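You operate a simulated robot arm through the tools that you are given. There is no shell and no other tool.

You are at the controls of a simulated robot arm. One attempt, no reset.

Task
Clamp the valve in the tester and pump it to the card's pressure.
Fine: gauge on, bleed knob shut; leave the pressure standing.

The check looks at the end state, three seconds after you hand in, the way a careful person would. Anything else that was tipped, shoved, dropped, spilled or broken makes it a failure.

Robot
A 6-joint arm with a two-finger gripper, fixed in place. Base frame: the origin is on the floor under the middle of its stand, x ahead of it, y to its left, z up; the work surface is at about z = 85. Readings come in cm, rad, newtons and seconds.
It reaches about 157.2 cm from its shoulder. Its first joint turns from -2.897 to 2.897 rad. Payload 2.45 kg.
The TCP is the grasp point between the finger pads, 2 cm short of the fingertips. In the tool frame z runs along the fingers and y along their closing line. The gripper opens to 14 cm; its body begins 16.8 cm behind the TCP.
Orientation is that of the tool frame in the base frame, as a unit quaternion [x, y, z, w]. With the fingers straight down and closing along the base's y, the tool's x points along the base's -x, its y along +y and its z along -z.

Tools
- The arm moves only by the tool drive_tool. Its argument "series" is a list of rows, each a list of 7 numbers: the gripper command, from -1 (fully open) to 1 (shut), values between in proportion, then the shift along the tool's x, y, z in cm, then the turn, a rotation vector about the tool's x, y, z in rad. In form: [[fingers, tx, ty, tz, wx, wy, wz], ...]. A call has 1 to 20 rows; each row is the pose to reach, as a shift and turn from the pose commanded when the call began, along the tool's axes at that moment. Rows are played at 5 a second. More than 5 cm and 0.15 rad between two rows, or a gripper value outside its range, and nothing of the call is played. A pose out of reach is approached as far as the arm can. The call stops where the force on the tool passes 40 N (or 10 N more than at its start, if that is more) or the arm is blocked; 0.2 s more then pass. The fingers move at their own pace (about 4.5 cm/s each) and stop on an object; they squeeze with about 39 N. The grip force told is the motor's: it shows also when the fingers shut on nothing. Time passes only in rows, and 0.2 s behind the last, so rows that repeat a pose let the fingers close. The reply holds the time, the measured pose of the TCP, the force on the tool along the base axes, the opening and the grip force, in the units named above and with some noise, with the torque about the TCP (base axes, N m) and any sound that the robot's microphone picked up, and new pictures: "pictures" is both (left out), scene, wrist or none.
- Cameras (640 x 400 px; columns grow to the right, rows downward): "scene" is fixed at [5, -49.8, 145.51]; the picture's right is [-0.08, -1.00, 0.00], its down [-0.49, 0.04, -0.87] and it looks along [0.87, -0.07, -0.50] (base axes); focal length 312 px, centre (320, 200). "wrist" rides on the gripper at [7.8, 1.1, -20.9] in the tool frame; the picture's right is [-0.14, 0.99, 0.00], its down [-0.92, -0.13, -0.37] and it looks along [-0.37, -0.05, 0.93] (tool axes); focal length 280 px, centre (320, 200). There is no depth. A picture from a camera that has moved, and an enlarged one, comes with that camera's place and axes in the base frame and with its lens.
- zoom(camera, box): a new picture of the part [left, top, right, bottom] of that camera's present view, enlarged. The clock stands still meanwhile.
- job_done(): hands the job in; it is judged then, once.

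Places have to be worked out from the pictures, the camera data and where the tool is seen. Open the gripper and draw the arm clear of the work before you hand the job in, unless the task says otherwise.

The tools are called after "Emit:" as a command line: name --pt "numbers of a row" for each row, then --argument value for the rest, lists and objects as JSON in quotes. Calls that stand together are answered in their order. drive_tool: Moves the arm, as the interface text tells. Its arguments: {"type":"object","properties":{"series":{"type":"array","items":{"type":"array","items":{"type":"number"}}},"pictures":{"type":"string","enum":["both","scene","wrist","none"]}},"required":["series"]} The other tools are called the same way: zoom (camera, box) takes an enlarged picture of a part of a camera's view; job_done () hands the job in.

At the start:

```text
t: 0.0
eef_pos: [69.92, -42.15, 119.27]
ee_rot: [0.0, 1.0, -0.001, 0.0]
wrist_force: [0.0, -0.1, -0.2]
wrist_torque: [-0.02, 0.02, 0.01]
gripper_width: 14.0
finger_force: 0.1
```

scene: 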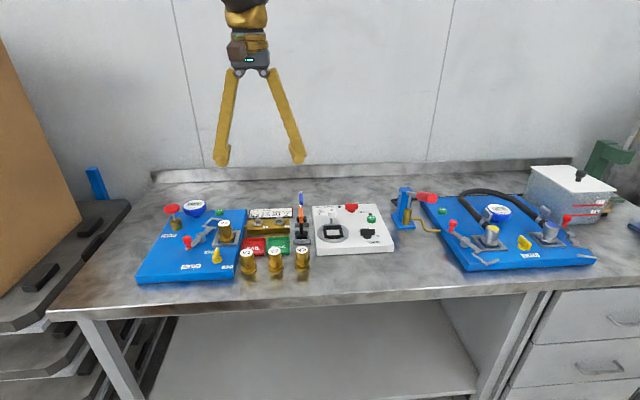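
wrist: 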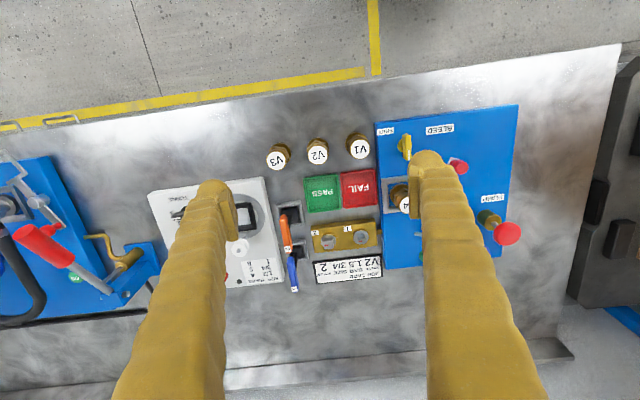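

I'll start by looking closely at the bench to identify the tester, the card, the valves and the controls.

Emit:
zoom --camera "scene" --box '[130, 180, 300, 290]'

Emit:
zoom --camera "scene" --box '[380, 160, 640, 290]'

Emit:
zoom --camera "scene" --box '[235, 180, 405, 285]'

Emit:
zoom --camera "wrist" --box '[250, 100, 530, 300]'

Emit:
zoom --camera "wrist" --box '[0, 130, 300, 340]'

```text
3.64 times, centred on (215, 235) of scene
camera zoom: at [5.0, -49.8, 145.51], right [-0.08, -1.0, 0.0], down [-0.49, 0.04, -0.87], along [0.87, -0.07, -0.5], focal length 1135 px, centre (702, 73)
```

zoom: 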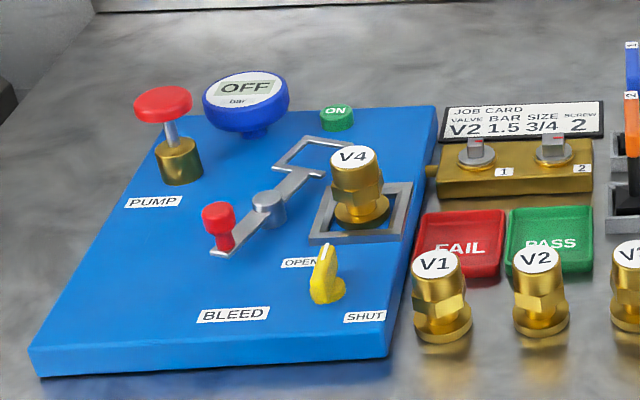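

```text
2.46 times, centred on (510, 225) of scene
camera zoom: at [5.0, -49.8, 145.51], right [-0.08, -1.0, 0.0], down [-0.49, 0.04, -0.87], along [0.87, -0.07, -0.5], focal length 768 px, centre (-148, 138)
```

zoom: 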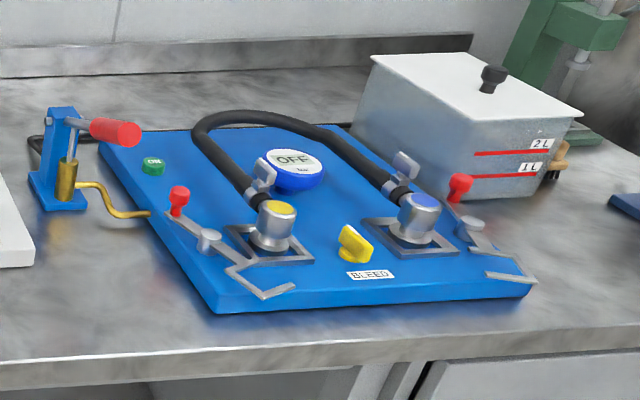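

```text
3.76 times, centred on (320, 232) of scene
camera zoom: at [5.0, -49.8, 145.51], right [-0.08, -1.0, 0.0], down [-0.49, 0.04, -0.87], along [0.87, -0.07, -0.5], focal length 1175 px, centre (320, 78)
```

zoom: 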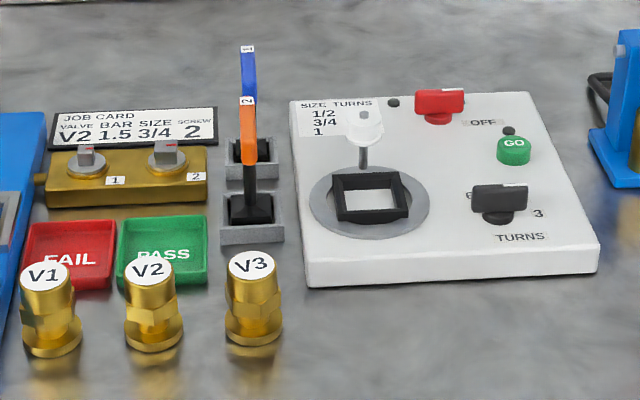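

```text
2.00 times, centred on (390, 200) of wrist
camera zoom: at [62.23, -41.09, 140.1], right [0.14, 0.99, 0.0], down [0.92, -0.13, 0.37], along [0.37, -0.05, -0.93], focal length 561 px, centre (180, 200)
```

zoom: 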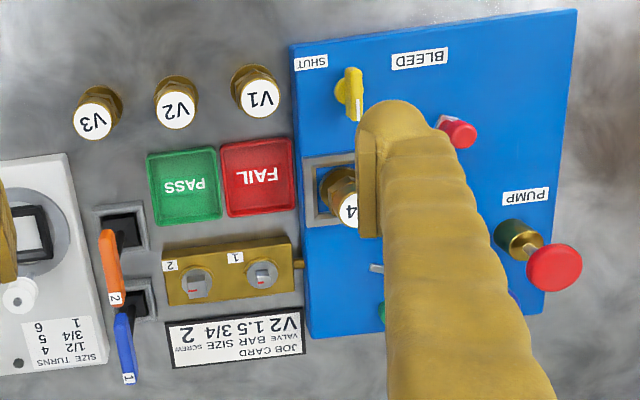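

```text
1.90 times, centred on (150, 235) of wrist
camera zoom: at [62.23, -41.09, 140.1], right [0.14, 0.99, 0.0], down [0.92, -0.13, 0.37], along [0.37, -0.05, -0.93], focal length 534 px, centre (644, 133)
```

zoom: 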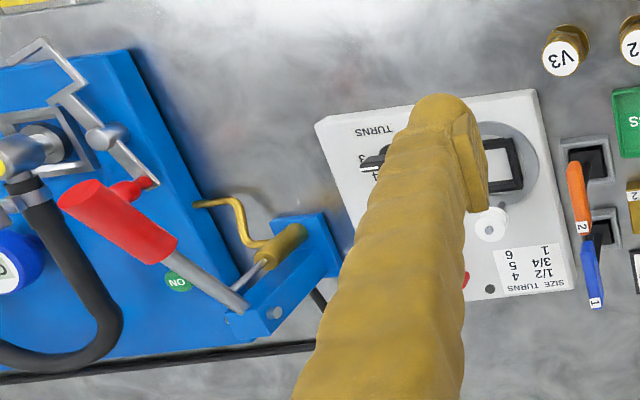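

The tester on the left holds V4 in its nest; the card says 1.5 bar, the bleed knob seems near OPEN, and the gauge reads OFF. I'll move the gripper over the tester (staying high) for a better look.

Emit:
drive_tool --pt "-1 0 5 0 0 0 0" --pt "-1 0 10 0 0 0 0" --pt "-1 0 15 0 0 0 0" --pt "-1 0 19 0 0 0 0" --pt "-1 0 19 0 0 0 0"

```text
t: 1.2
eef_pos: [69.81, -23.17, 119.24]
ee_rot: [0.0, 1.0, -0.001, 0.0]
wrist_force: [0.0, 0.3, -0.5]
wrist_torque: [-0.02, 0.02, 0.03]
gripper_width: 14.0
finger_force: 0.0
camera wrist: at [62.12, -22.1, 140.11], right [0.14, 0.99, 0.0], down [0.92, -0.13, 0.37], along [0.37, -0.05, -0.93], focal length 280 px, centre (320, 200)
```

scene: 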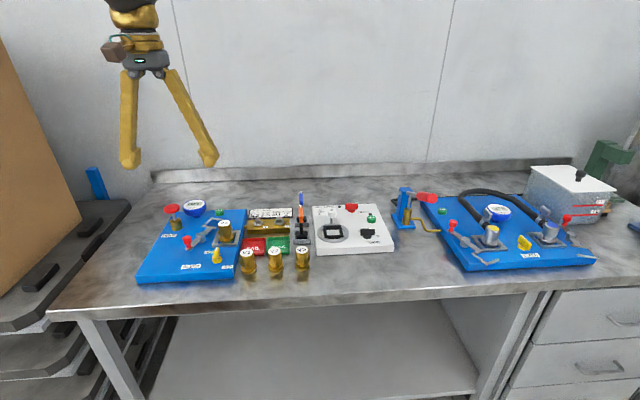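
wrist: 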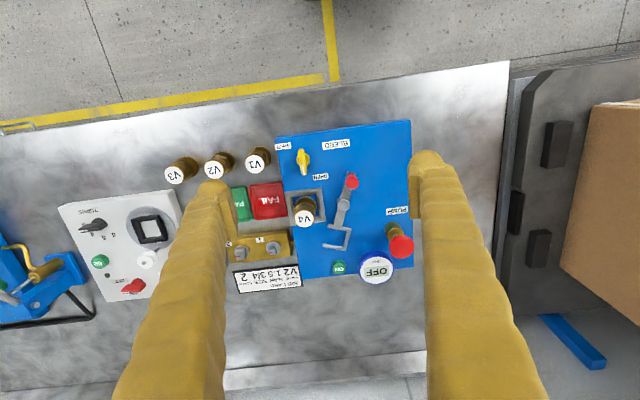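

The tester is clearly between the fingers now; zooming on it.

Emit:
zoom --camera "wrist" --box '[260, 110, 430, 290]'

Emit:
zoom --camera "wrist" --box '[270, 165, 370, 255]'

Emit:
zoom --camera "scene" --box '[150, 195, 250, 280]'

```text
2.22 times, centred on (345, 200) of wrist
camera zoom: at [62.12, -22.1, 140.11], right [0.14, 0.99, 0.0], down [0.92, -0.13, 0.37], along [0.37, -0.05, -0.93], focal length 623 px, centre (264, 200)
```

zoom: 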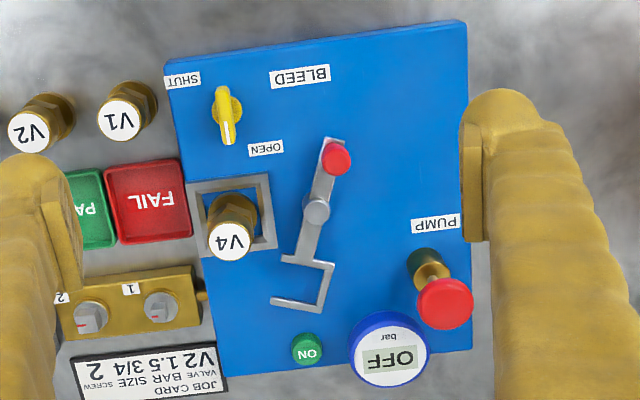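

```text
4.44 times, centred on (320, 210) of wrist
camera zoom: at [62.12, -22.1, 140.11], right [0.14, 0.99, 0.0], down [0.92, -0.13, 0.37], along [0.37, -0.05, -0.93], focal length 1246 px, centre (320, 156)
```

zoom: 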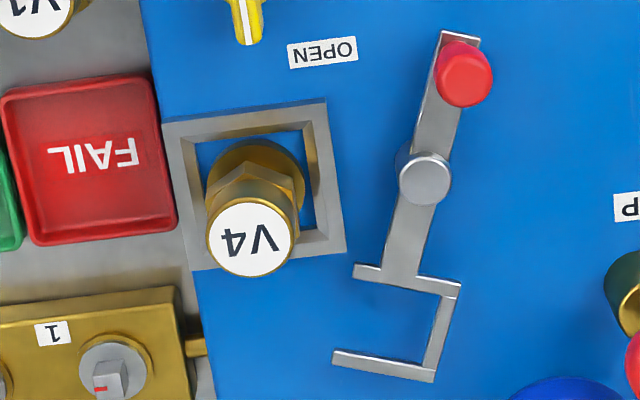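

```text
4.71 times, centred on (200, 238) of scene
camera zoom: at [5.0, -49.8, 145.51], right [-0.08, -1.0, 0.0], down [-0.49, 0.04, -0.87], along [0.87, -0.07, -0.5], focal length 1469 px, centre (885, 24)
```

zoom: 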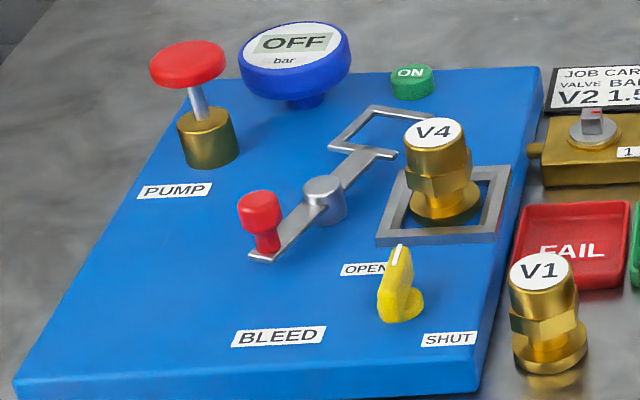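

The tester layout is clear: lever pivot about (83.6,-20.4), its red knob about (78.3,-18.4,92.4), V4 about (83.6,-28), bleed knob about (74.1,-26.9,90), ON about (98,-22.9,89), pump knob about (91,-10.8,95.5). I'll check the finger size and the bleed pointer before moving.

Emit:
zoom --camera "scene" --box '[90, 0, 240, 180]'

Emit:
zoom --camera "wrist" --box '[270, 130, 350, 190]'

Emit:
zoom --camera "wrist" --box '[310, 195, 430, 290]'

```text
2.22 times, centred on (165, 90) of scene
camera zoom: at [5.0, -49.8, 145.51], right [-0.08, -1.0, 0.0], down [-0.49, 0.04, -0.87], along [0.87, -0.07, -0.5], focal length 694 px, centre (664, 444)
```

zoom: 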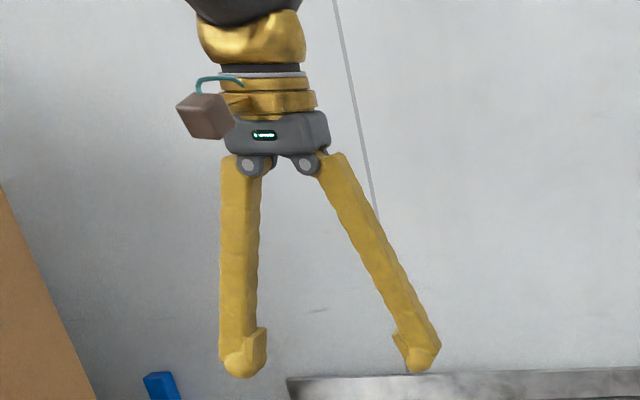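

```text
6.67 times, centred on (310, 160) of wrist
camera zoom: at [62.12, -22.1, 140.11], right [0.14, 0.99, 0.0], down [0.92, -0.13, 0.37], along [0.37, -0.05, -0.93], focal length 1869 px, centre (387, 467)
```

zoom: 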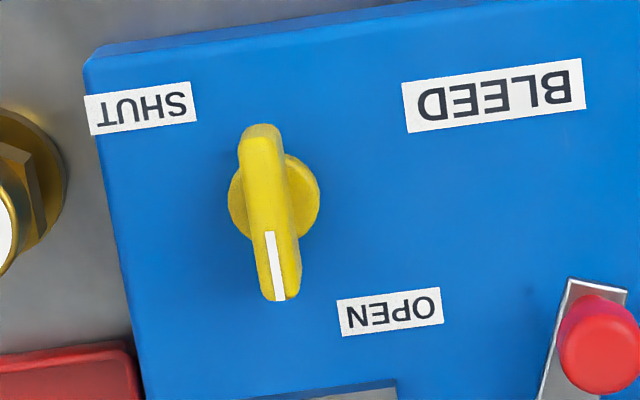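

```text
4.21 times, centred on (370, 242) of wrist
camera zoom: at [62.12, -22.1, 140.11], right [0.14, 0.99, 0.0], down [0.92, -0.13, 0.37], along [0.37, -0.05, -0.93], focal length 1181 px, centre (110, 21)
```

zoom: 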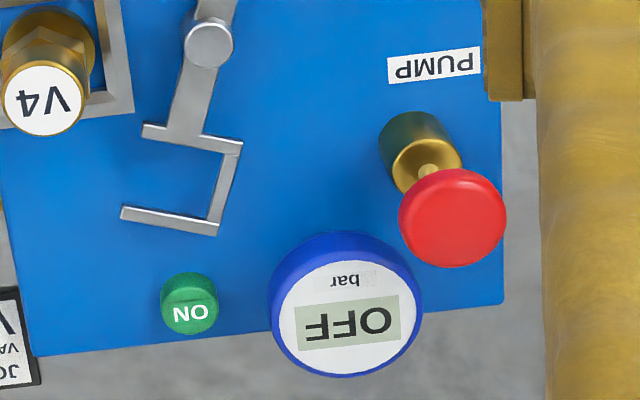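

The bleed pointer is aimed at +x (OPEN side), so SHUT is likely a quarter turn clockwise. I'll hover above the lever's red knob with a half-closed gripper, turned so the fingers close across the lever.

Emit:
drive_tool --pt "0.2 -1.7 0.94 3.0 0 0 0.072" --pt "0.2 -3.4 1.88 6.0 0 0 0.144" --pt "0.2 -5.1 2.82 9.0 0 0 0.216" --pt "0.2 -6.8 3.76 12.0 0 0 0.288" --pt "0.2 -8.4 4.7 15.0 0 0 0.36" --pt "0.2 -8.4 4.7 15.0 0 0 0.36"

```text
t: 2.6
eef_pos: [78.46, -18.47, 104.14]
ee_rot: [0.179, 0.984, 0.0, 0.0]
wrist_force: [-0.1, -0.1, -0.1]
wrist_torque: [-0.02, 0.05, -0.04]
gripper_width: 5.64
finger_force: 0.0
camera wrist: at [71.47, -14.67, 125.0], right [0.48, 0.88, 0.0], down [0.82, -0.44, 0.37], along [0.32, -0.18, -0.93], focal length 280 px, centre (320, 200)
```

scene: 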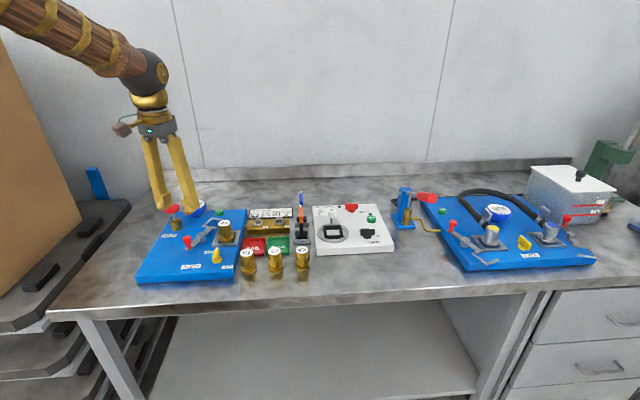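
wrist: 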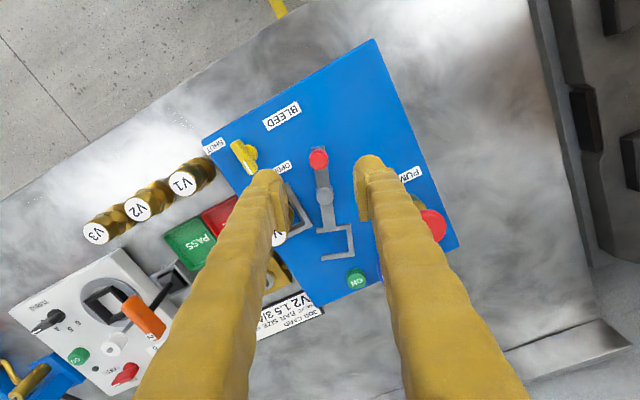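

The knob appears almost exactly under the TCP. I'll zoom to refine the offset and check the finger clearances.

Emit:
zoom --camera "wrist" --box '[260, 130, 400, 230]'

Emit:
zoom --camera "scene" --box '[120, 120, 260, 290]'

```text
4.00 times, centred on (330, 180) of wrist
camera zoom: at [71.47, -14.67, 125.0], right [0.48, 0.88, 0.0], down [0.82, -0.44, 0.37], along [0.32, -0.18, -0.93], focal length 1122 px, centre (280, 280)
```

zoom: 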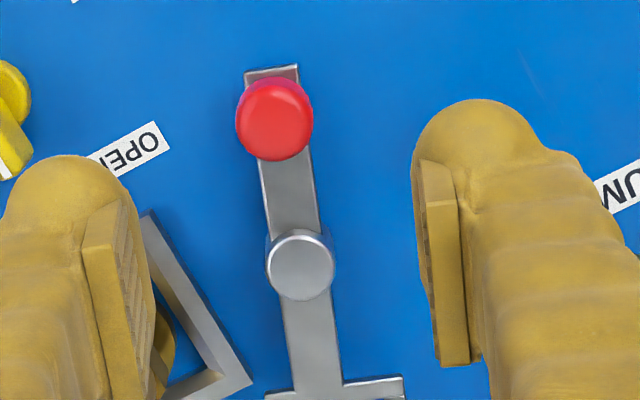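

```text
2.35 times, centred on (190, 205) of scene
camera zoom: at [5.0, -49.8, 145.51], right [-0.08, -1.0, 0.0], down [-0.49, 0.04, -0.87], along [0.87, -0.07, -0.5], focal length 735 px, centre (626, 188)
```

zoom: 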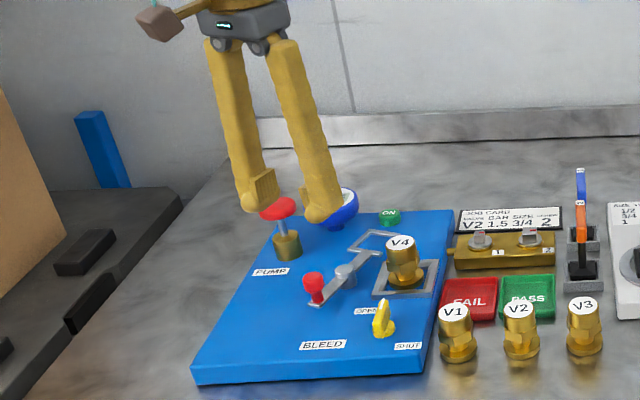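

Alignment is good (about 0.15 cm off). I'll descend around the knob with the fingers at ~4.4 cm and look before closing.

Emit:
drive_tool --pt "0.37 0 -0.15 4 0 0 0" --pt "0.37 0 -0.15 8 0 0 0" --pt "0.37 0 -0.15 10.5 0 0 0" --pt "0.37 0 -0.15 11.8 0 0 0" --pt "0.37 0 -0.15 11.8 0 0 0"

```text
t: 3.8
eef_pos: [78.33, -18.58, 92.44]
ee_rot: [0.178, 0.984, 0.0, 0.0]
wrist_force: [0.5, 0.3, -0.7]
wrist_torque: [0.02, -0.02, 0.02]
gripper_width: 4.41
finger_force: 0.0
camera wrist: at [71.42, -14.84, 113.28], right [0.48, 0.88, 0.0], down [0.82, -0.44, 0.37], along [0.32, -0.18, -0.93], focal length 280 px, centre (320, 200)
```

scene: 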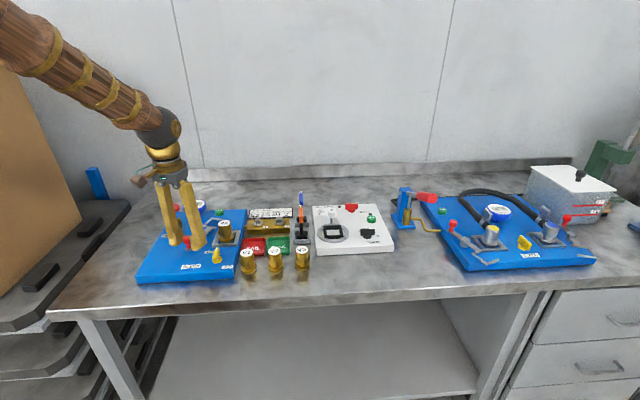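
wrist: 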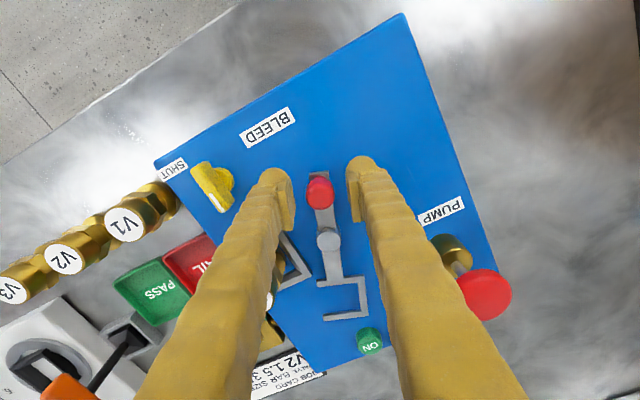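

The knob sits between the pads. A quick check of heights from the scene camera, then I'll close.

Emit:
zoom --camera "scene" --box '[140, 180, 250, 280]'

Emit:
zoom --camera "wrist" --box '[250, 140, 400, 260]'

```text
4.00 times, centred on (195, 230) of scene
camera zoom: at [5.0, -49.8, 145.51], right [-0.08, -1.0, 0.0], down [-0.49, 0.04, -0.87], along [0.87, -0.07, -0.5], focal length 1249 px, centre (820, 80)
```

zoom: 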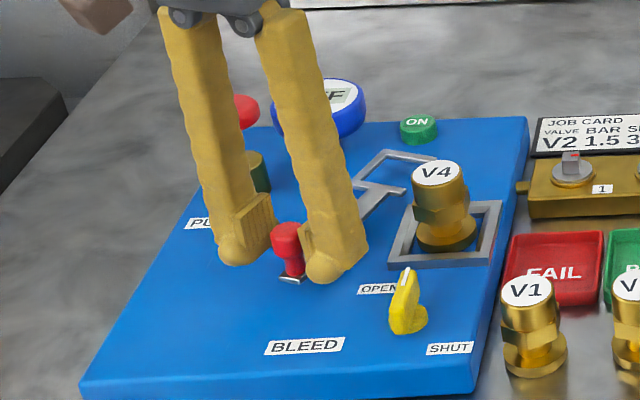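

```text
3.33 times, centred on (325, 200) of wrist
camera zoom: at [71.42, -14.84, 113.28], right [0.48, 0.88, 0.0], down [0.82, -0.44, 0.37], along [0.32, -0.18, -0.93], focal length 935 px, centre (303, 200)
```

zoom: 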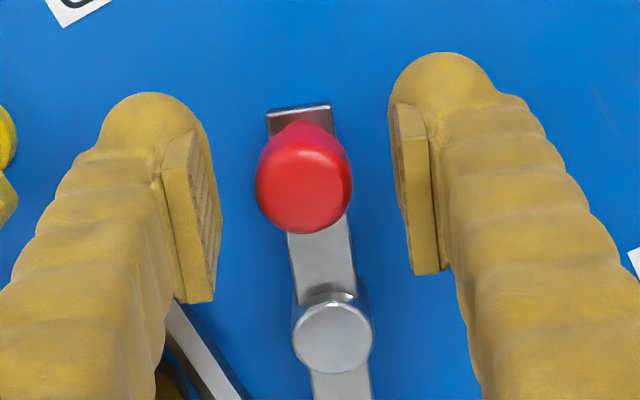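

Fingers straddle the knob at a good height; closing on it now.

Emit:
drive_tool --pt "0.6 0 0 0 0 0 0" --pt "0.8 0 0 0 0 0 0" --pt "0.8 0 0 0 0 0 0" --pictures "wrist"

```text
t: 4.6
eef_pos: [78.35, -18.61, 92.38]
ee_rot: [0.179, 0.984, 0.0, 0.001]
wrist_force: [1.9, 3.5, -1.6]
wrist_torque: [0.03, -0.02, 0.03]
gripper_width: 2.18
finger_force: 35.9
camera wrist: at [71.43, -14.83, 113.28], right [0.48, 0.88, 0.0], down [0.82, -0.44, 0.37], along [0.32, -0.18, -0.93], focal length 280 px, centre (320, 200)
```

wrist: 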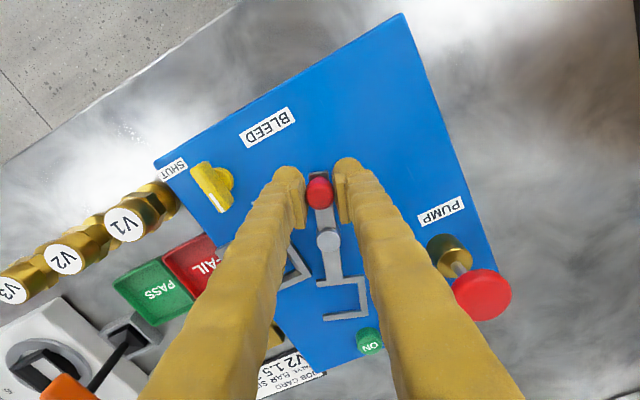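

Gripped at 2.18 cm. The pivot works out to be 5.55 cm away along the tool's -x, so I'll swing the knob on that arc (clockwise from above), first ~0.42 rad, to see the lever follow.

Emit:
drive_tool --pt "0.8 -0.045 0.775 0 0 0 0.14" --pt "0.8 -0.197 1.537 0 0 0 0.28" --pt "0.8 -0.454 2.269 0 0 0 0.42" --pt "0.8 -0.454 2.269 0 0 0 0.42"

```text
t: 5.6
eef_pos: [79.68, -16.63, 92.43]
ee_rot: [0.38, 0.925, -0.002, 0.0]
wrist_force: [-0.9, -3.6, -7.6]
wrist_torque: [-0.07, 0.04, -0.17]
gripper_width: 2.18
finger_force: 44.7
camera wrist: at [74.83, -10.32, 113.28], right [0.79, 0.61, 0.0], down [0.56, -0.74, 0.37], along [0.22, -0.29, -0.93], focal length 280 px, centre (320, 200)
```

scene: 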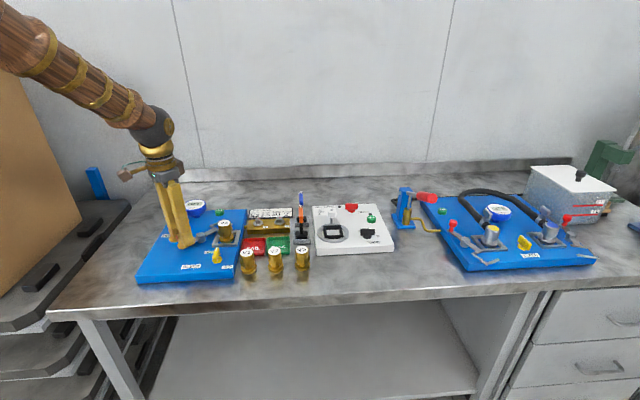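
wrist: 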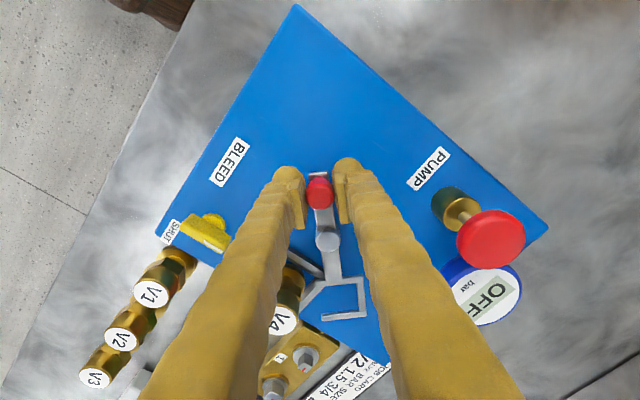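

The lever is following smoothly. Continuing the same arc another 0.56 rad.

Emit:
drive_tool --pt "0.8 -0.045 0.775 0 0 0 0.14" --pt "0.8 -0.197 1.537 0 0 0 0.28" --pt "0.8 -0.454 2.269 0 0 0 0.42" --pt "0.8 -0.81 2.959 0 0 0 0.56" --pt "0.8 -0.81 2.959 0 0 0 0.56"

Emit:
zoom --camera "wrist" --box '[220, 150, 420, 350]'

Emit:
zoom --camera "scene" --box '[140, 180, 260, 280]'

```text
t: 6.8
eef_pos: [82.3, -15.11, 92.39]
ee_rot: [0.621, 0.784, 0.001, -0.001]
wrist_force: [-2.1, -8.2, -4.3]
wrist_torque: [-0.11, 0.03, -0.24]
gripper_width: 2.16
finger_force: 44.9
camera wrist: at [81.58, -7.22, 113.28], right [1.0, 0.09, 0.0], down [0.09, -0.93, 0.37], along [0.03, -0.37, -0.93], focal length 280 px, centre (320, 200)
```

scene: 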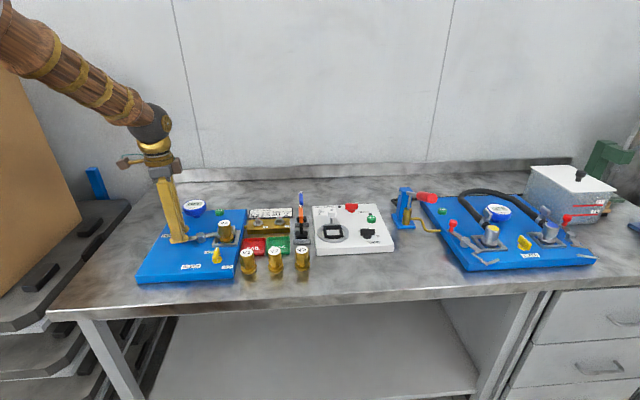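
wrist: 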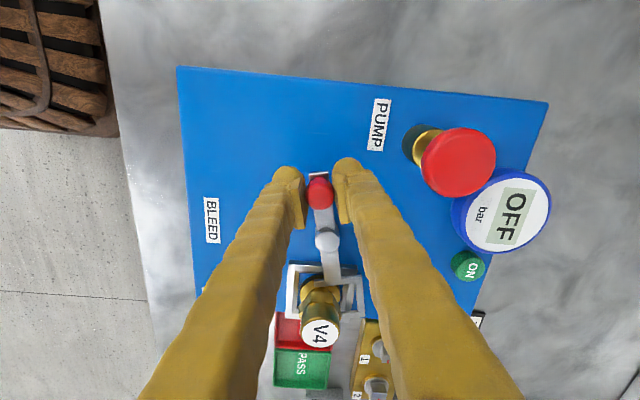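

```text
2.00 times, centred on (320, 250) of wrist
camera zoom: at [81.58, -7.22, 113.28], right [1.0, 0.09, 0.0], down [0.09, -0.93, 0.37], along [0.03, -0.37, -0.93], focal length 561 px, centre (320, 100)
```

zoom: 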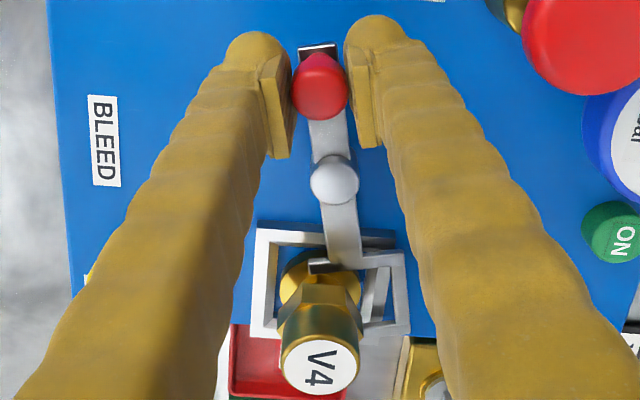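

```text
4.00 times, centred on (200, 230) of scene
camera zoom: at [5.0, -49.8, 145.51], right [-0.08, -1.0, 0.0], down [-0.49, 0.04, -0.87], along [0.87, -0.07, -0.5], focal length 1249 px, centre (800, 80)
```

zoom: 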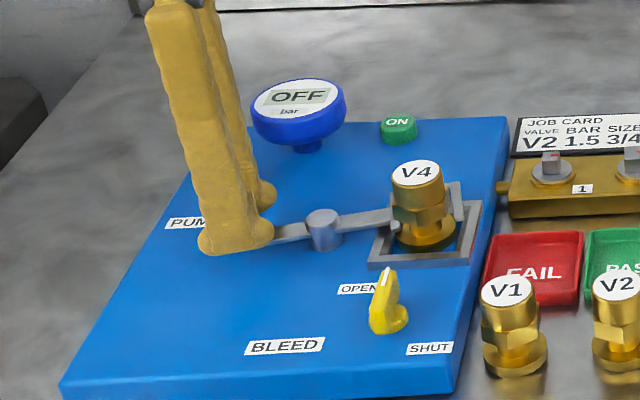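

The fork is now straddling the valve with about 0.23 rad to go to be square over it. Continuing in small steps, watching for a stop.

Emit:
drive_tool --pt "0.8 -0.012 0.444 0 0 0 0.08" --pt "0.8 -0.06 0.885 0 0 0 0.16" --pt "0.8 -0.143 1.321 0 0 0 0.24" --pt "0.8 -0.143 1.321 0 0 0 0.24"

Emit:
zoom --camera "wrist" --box '[220, 150, 420, 350]'

Emit:
zoom --camera "scene" --box '[140, 180, 260, 280]'

```text
t: 7.8
eef_pos: [83.49, -14.99, 92.45]
ee_rot: [0.711, 0.704, 0.0, 0.0]
wrist_force: [-21.3, -7.9, 8.5]
wrist_torque: [-0.19, 0.24, -0.02]
gripper_width: 2.15
finger_force: 45.3
camera wrist: at [84.74, -7.13, 113.29], right [0.99, -0.15, 0.0], down [-0.14, -0.92, 0.37], along [-0.06, -0.36, -0.93], focal length 280 px, centre (320, 200)
```

scene: 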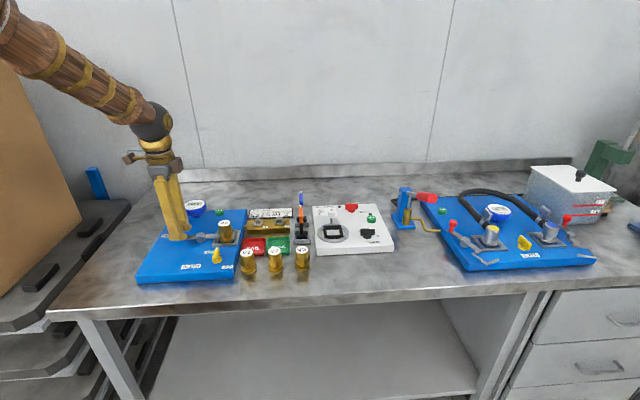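
wrist: 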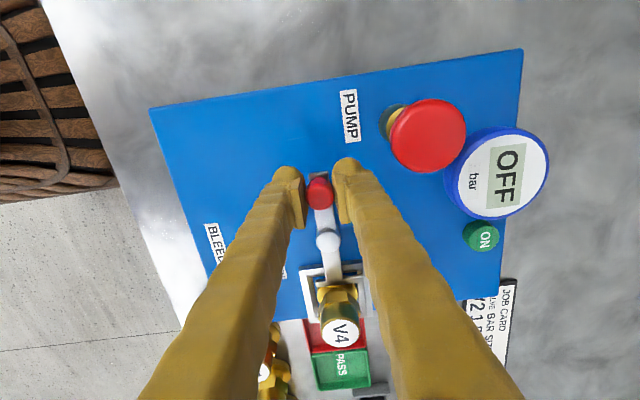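

```text
2.00 times, centred on (320, 250) of wrist
camera zoom: at [84.74, -7.13, 113.29], right [0.99, -0.15, 0.0], down [-0.14, -0.92, 0.37], along [-0.06, -0.36, -0.93], focal length 561 px, centre (320, 100)
```

zoom: 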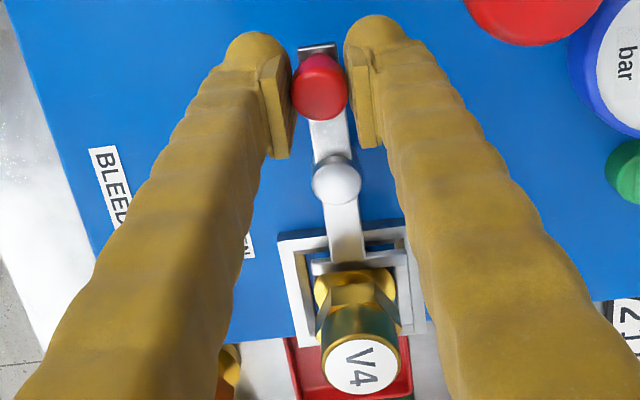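

```text
4.00 times, centred on (200, 230) of scene
camera zoom: at [5.0, -49.8, 145.51], right [-0.08, -1.0, 0.0], down [-0.49, 0.04, -0.87], along [0.87, -0.07, -0.5], focal length 1249 px, centre (800, 80)
```

zoom: 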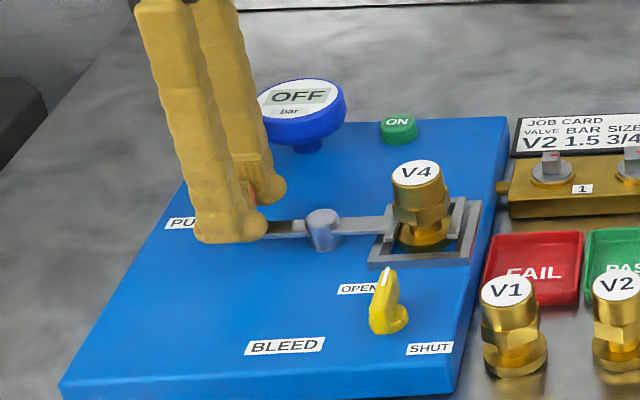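

There's now ~21 N of resistance on the arc, so it may be at its stop. I'll zoom closely to judge whether the fork is fully over the valve.

Emit:
zoom --camera "wrist" --box '[285, 250, 395, 350]'

Emit:
zoom --camera "scene" --box '[185, 210, 255, 270]'

```text
4.00 times, centred on (340, 300) of wrist
camera zoom: at [84.74, -7.13, 113.29], right [0.99, -0.15, 0.0], down [-0.14, -0.92, 0.37], along [-0.06, -0.36, -0.93], focal length 1122 px, centre (240, -200)
```

zoom: 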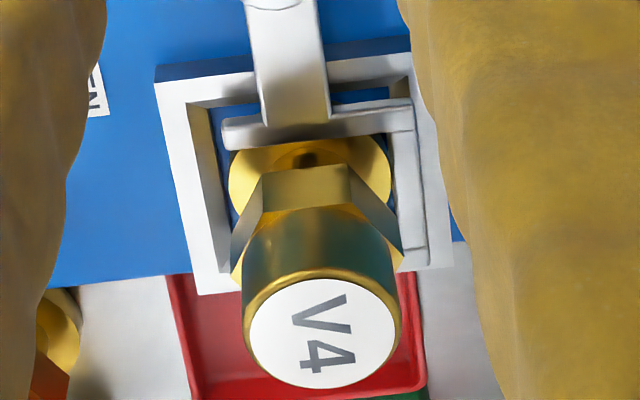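

```text
6.67 times, centred on (220, 240) of scene
camera zoom: at [5.0, -49.8, 145.51], right [-0.08, -1.0, 0.0], down [-0.49, 0.04, -0.87], along [0.87, -0.07, -0.5], focal length 2081 px, centre (987, -67)
```

zoom: 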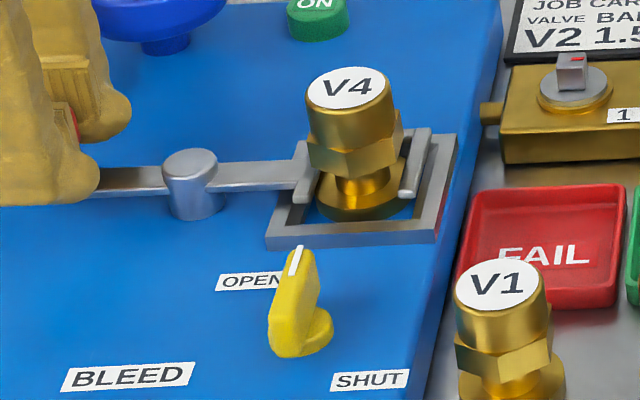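

The fork is square over the valve's waist and parallel with the nest. A tiny extra push (0.03 rad) will confirm it's against its stop.

Emit:
drive_tool --pt "0.8 0 0.085 0 0 0 0.015" --pt "0.8 0 0.166 0 0 0 0.03" --pt "0.8 0 0.166 0 0 0 0.03" --pictures "wrist"

```text
t: 8.3
eef_pos: [83.6, -14.91, 92.4]
ee_rot: [0.718, 0.697, -0.001, -0.001]
wrist_force: [-13.3, -1.2, 10.6]
wrist_torque: [-0.1, 0.15, -0.08]
gripper_width: 2.15
finger_force: 45.0
stopped in row 2: the force on the tool passed its limit at 43 N (the readings are from after the stop); the commanded pose is now the measured one
camera wrist: at [84.95, -7.17, 113.27], right [0.99, -0.17, 0.0], down [-0.16, -0.92, 0.37], along [-0.07, -0.36, -0.93], focal length 280 px, centre (320, 200)
```

wrist: 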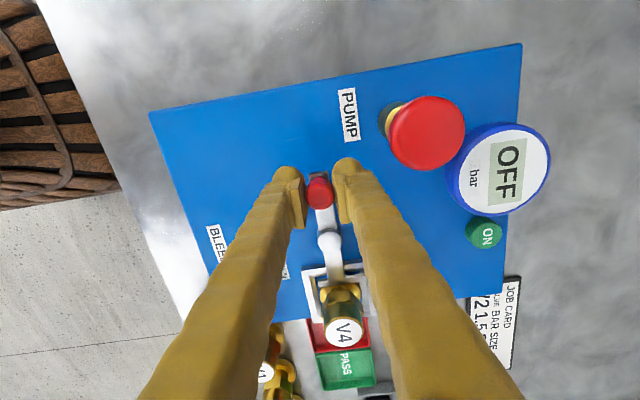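

The lever met its stop hard (43 N) at square, so it's swung home. Releasing the knob with a small opening and lifting straight up.

Emit:
drive_tool --pt "0.45 0 0 0 0 0 0" --pt "0.45 0 0 0 0 0 0" --pt "0.45 0 0 -3 0 0 0" --pt "0.45 0 0 -7 0 0 0" --pt "0.45 0 0 -12 0 0 0" --pt "0.45 0 0 -12 0 0 0"

Emit:
zoom --camera "scene" --box '[140, 190, 260, 280]'

Emit:
zoom --camera "wrist" --box '[240, 110, 440, 270]'

```text
t: 9.7
eef_pos: [83.57, -15.05, 104.39]
ee_rot: [0.718, 0.696, 0.0, -0.001]
wrist_force: [-0.2, 0.0, -0.5]
wrist_torque: [0.02, 0.0, 0.0]
gripper_width: 3.87
finger_force: 0.1
camera wrist: at [85.1, -7.21, 125.3], right [0.99, -0.17, 0.0], down [-0.16, -0.92, 0.37], along [-0.06, -0.36, -0.93], focal length 280 px, centre (320, 200)
```

scene: 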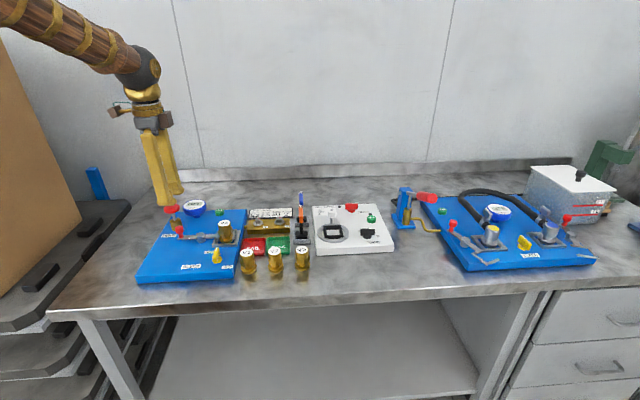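
wrist: 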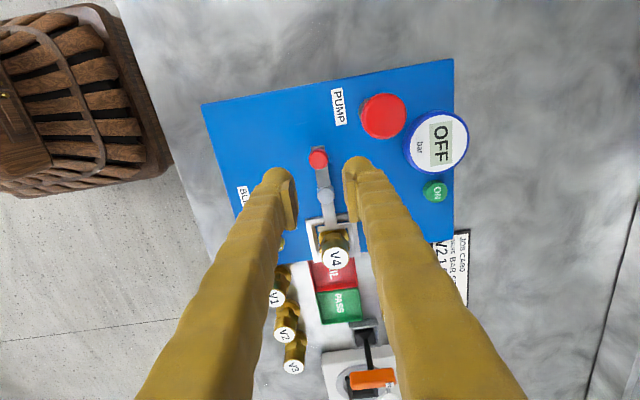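

```text
4.44 times, centred on (200, 235) of scene
camera zoom: at [5.0, -49.8, 145.51], right [-0.08, -1.0, 0.0], down [-0.49, 0.04, -0.87], along [0.87, -0.07, -0.5], focal length 1388 px, centre (853, 44)
```

zoom: 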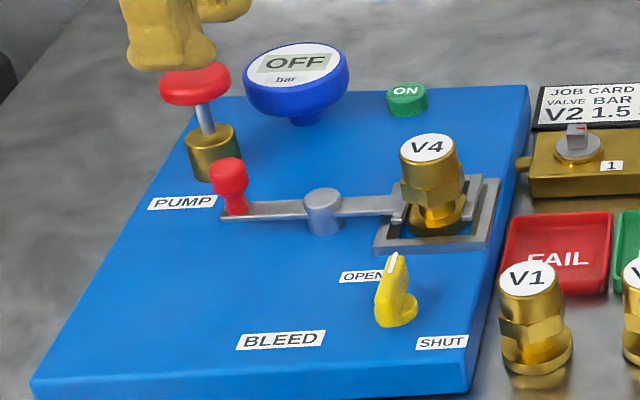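

```text
2.50 times, centred on (340, 190) of wrist
camera zoom: at [85.1, -7.21, 125.3], right [0.99, -0.17, 0.0], down [-0.16, -0.92, 0.37], along [-0.06, -0.36, -0.93], focal length 701 px, centre (270, 225)
```

zoom: 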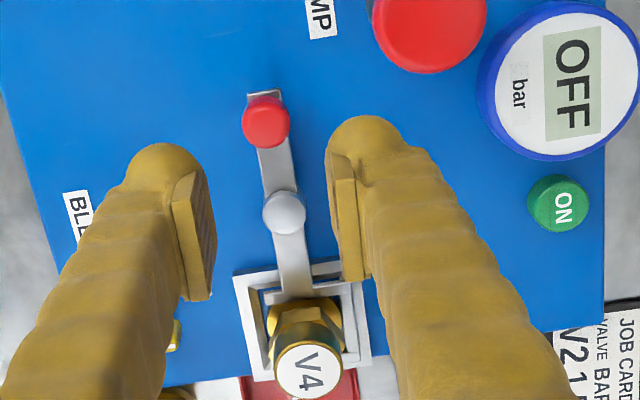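

Lever stays clamped on V4. Next, the gauge's ON button at about (98.2,-22.9): I'll close the gripper and hover with one fingertip above it.

Emit:
drive_tool --pt "1 -1.85 3.3 0 0 0 0" --pt "1 -3.7 6.6 0 0 0 0" --pt "1 -5.55 9.9 0 0 0 0" --pt "1 -7.41 13.2 0 0 0 0" --pt "1 -7.41 13.2 5 0 0 0" --pt "1 -7.41 13.2 8 0 0 0" --pt "1 -7.41 13.2 8 0 0 0"

Emit:
zoom --camera "wrist" --box '[240, 90, 440, 250]'

Emit:
zoom --camera "scene" --box '[150, 150, 280, 270]'

```text
t: 11.3
eef_pos: [96.61, -22.68, 96.36]
ee_rot: [0.718, 0.696, -0.001, -0.001]
wrist_force: [-0.6, -0.2, 0.7]
wrist_torque: [-0.02, 0.01, -0.05]
gripper_width: 0.0
finger_force: 29.8
camera wrist: at [98.02, -14.97, 117.16], right [0.99, -0.17, 0.0], down [-0.16, -0.92, 0.37], along [-0.06, -0.36, -0.93], focal length 280 px, centre (320, 200)
```

scene: 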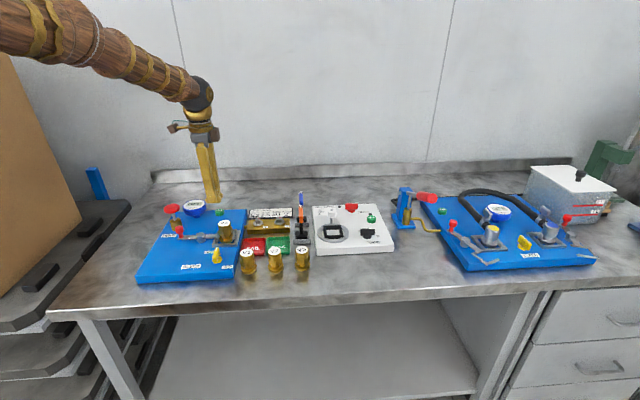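
wrist: 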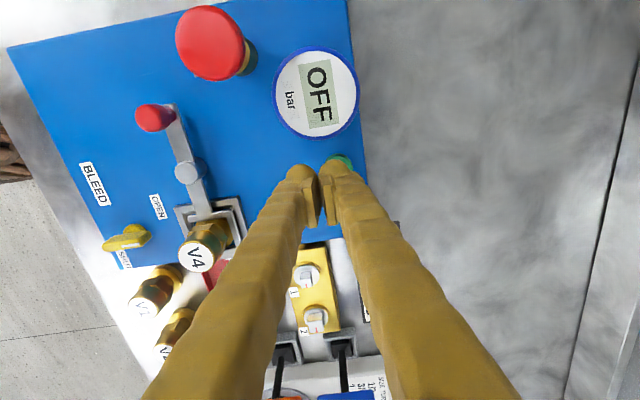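

```text
2.50 times, centred on (340, 170) of wrist
camera zoom: at [98.02, -14.97, 117.16], right [0.99, -0.17, 0.0], down [-0.16, -0.92, 0.37], along [-0.06, -0.36, -0.93], focal length 701 px, centre (270, 275)
```

zoom: 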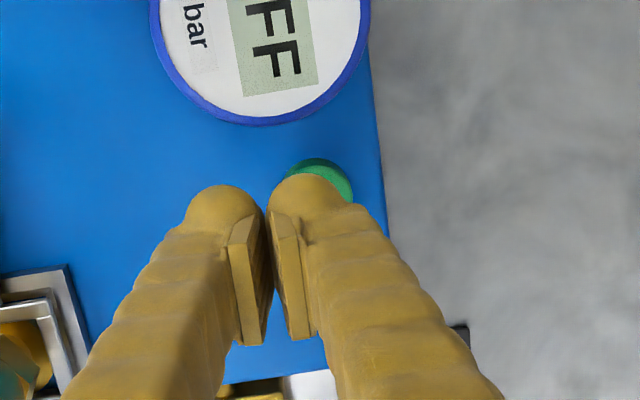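

```text
3.33 times, centred on (215, 210) of scene
camera zoom: at [5.0, -49.8, 145.51], right [-0.08, -1.0, 0.0], down [-0.49, 0.04, -0.87], along [0.87, -0.07, -0.5], focal length 1041 px, centre (670, 167)
```

zoom: 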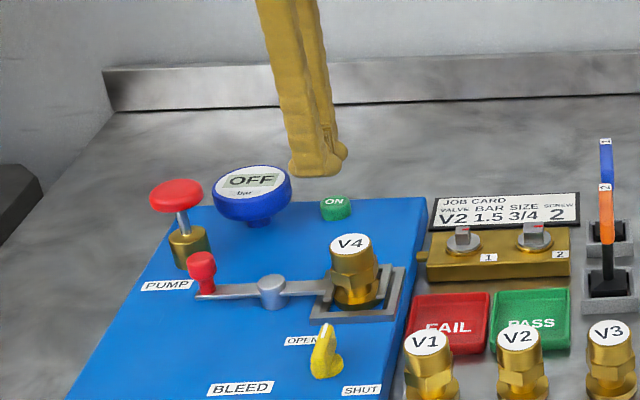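

The button peeks out just beyond the right-hand fingertip. A closer zoom will tell how much to correct.

Emit:
zoom --camera "wrist" --box '[300, 130, 380, 190]'

```text
6.67 times, centred on (340, 160) of wrist
camera zoom: at [98.02, -14.97, 117.16], right [0.99, -0.17, 0.0], down [-0.16, -0.92, 0.37], along [-0.06, -0.36, -0.93], focal length 1869 px, centre (187, 467)
```

zoom: 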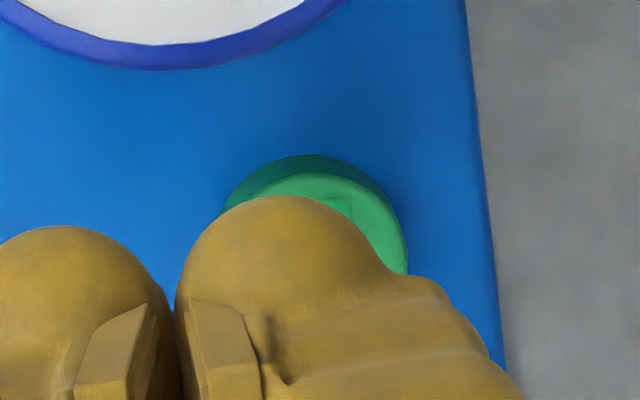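

The button is ~2.06 cm along tool y, so I'll shift 0.65 cm and press down in small steps.

Emit:
drive_tool --pt "1 0 0.65 1 0 0 0" --pt "1 0 0.65 3 0 0 0" --pt "1 0 0.65 4.2 0 0 0" --pt "1 0 0.65 4.6 0 0 0" --pt "1 0 0.65 5.0 0 0 0" --pt "1 0 0.65 5.3 0 0 0"

Emit:
zoom --camera "scene" --box '[150, 150, 280, 270]'

```text
t: 12.7
eef_pos: [97.03, -22.85, 91.03]
ee_rot: [0.718, 0.696, -0.001, 0.0]
wrist_force: [0.2, -0.5, 1.7]
wrist_torque: [0.04, 0.0, 0.0]
gripper_width: 0.0
finger_force: 29.8
camera wrist: at [98.63, -15.0, 111.93], right [0.99, -0.17, 0.0], down [-0.16, -0.92, 0.37], along [-0.06, -0.36, -0.93], focal length 280 px, centre (320, 200)
```

scene: 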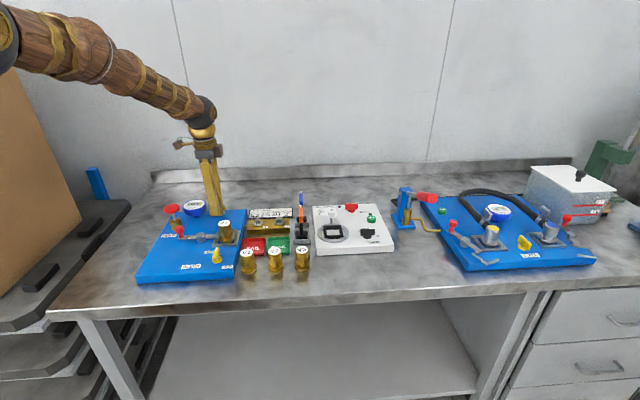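
wrist: 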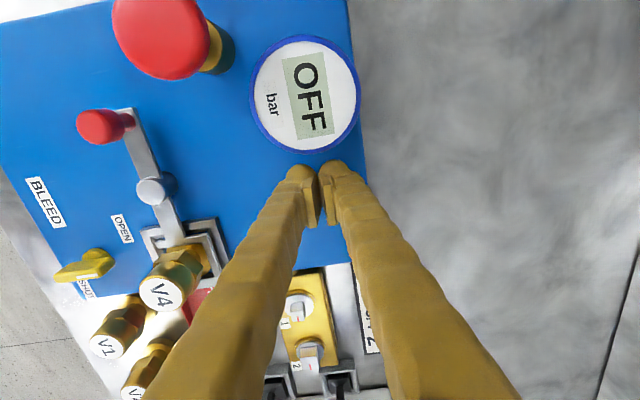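

```text
3.33 times, centred on (215, 210) of scene
camera zoom: at [5.0, -49.8, 145.51], right [-0.08, -1.0, 0.0], down [-0.49, 0.04, -0.87], along [0.87, -0.07, -0.5], focal length 1041 px, centre (670, 167)
```

zoom: 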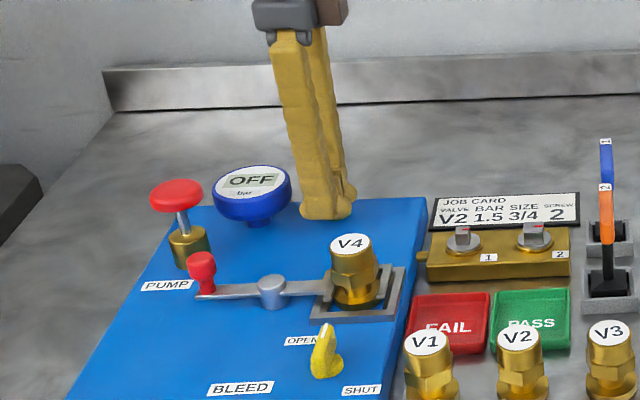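

Just at contact (1.7 N), gauge still OFF. Pressing a little further in small steps.

Emit:
drive_tool --pt "1 0 0 0.2 0 0 0" --pt "1 0 0 0.4 0 0 0" --pt "1 0 0 0.6 0 0 0" --pt "1 0 0 0.6 0 0 0"

Emit:
zoom --camera "scene" --box '[150, 150, 280, 270]'

```text
t: 13.7
eef_pos: [97.25, -22.77, 90.48]
ee_rot: [0.718, 0.696, 0.0, -0.001]
wrist_force: [0.6, 3.4, 20.9]
wrist_torque: [0.0, -0.19, 0.04]
gripper_width: 0.02
finger_force: 29.4
heard: click
camera wrist: at [98.6, -15.0, 111.41], right [0.99, -0.17, 0.0], down [-0.16, -0.92, 0.37], along [-0.06, -0.36, -0.93], focal length 280 px, centre (320, 200)
```

scene: 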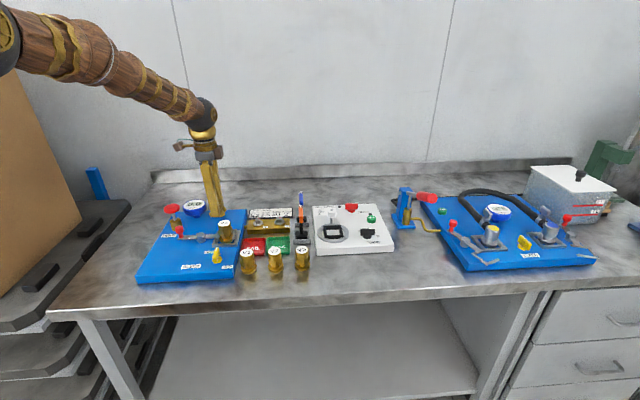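
wrist: 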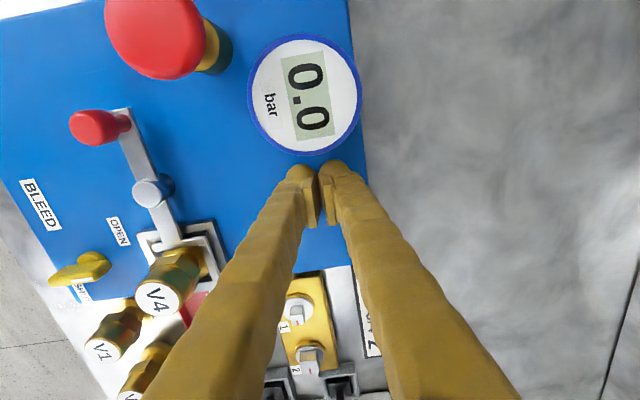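

```text
3.33 times, centred on (215, 210) of scene
camera zoom: at [5.0, -49.8, 145.51], right [-0.08, -1.0, 0.0], down [-0.49, 0.04, -0.87], along [0.87, -0.07, -0.5], focal length 1041 px, centre (670, 167)
```

zoom: 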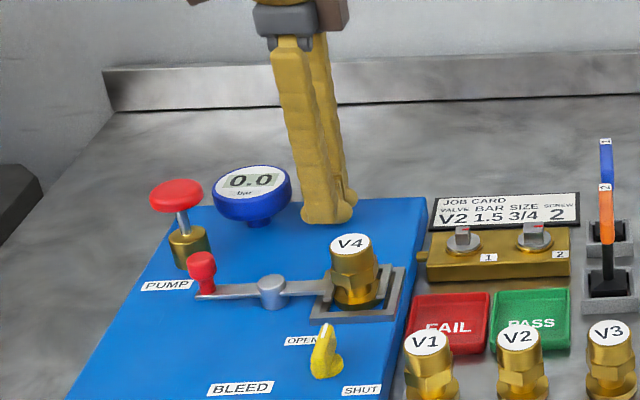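

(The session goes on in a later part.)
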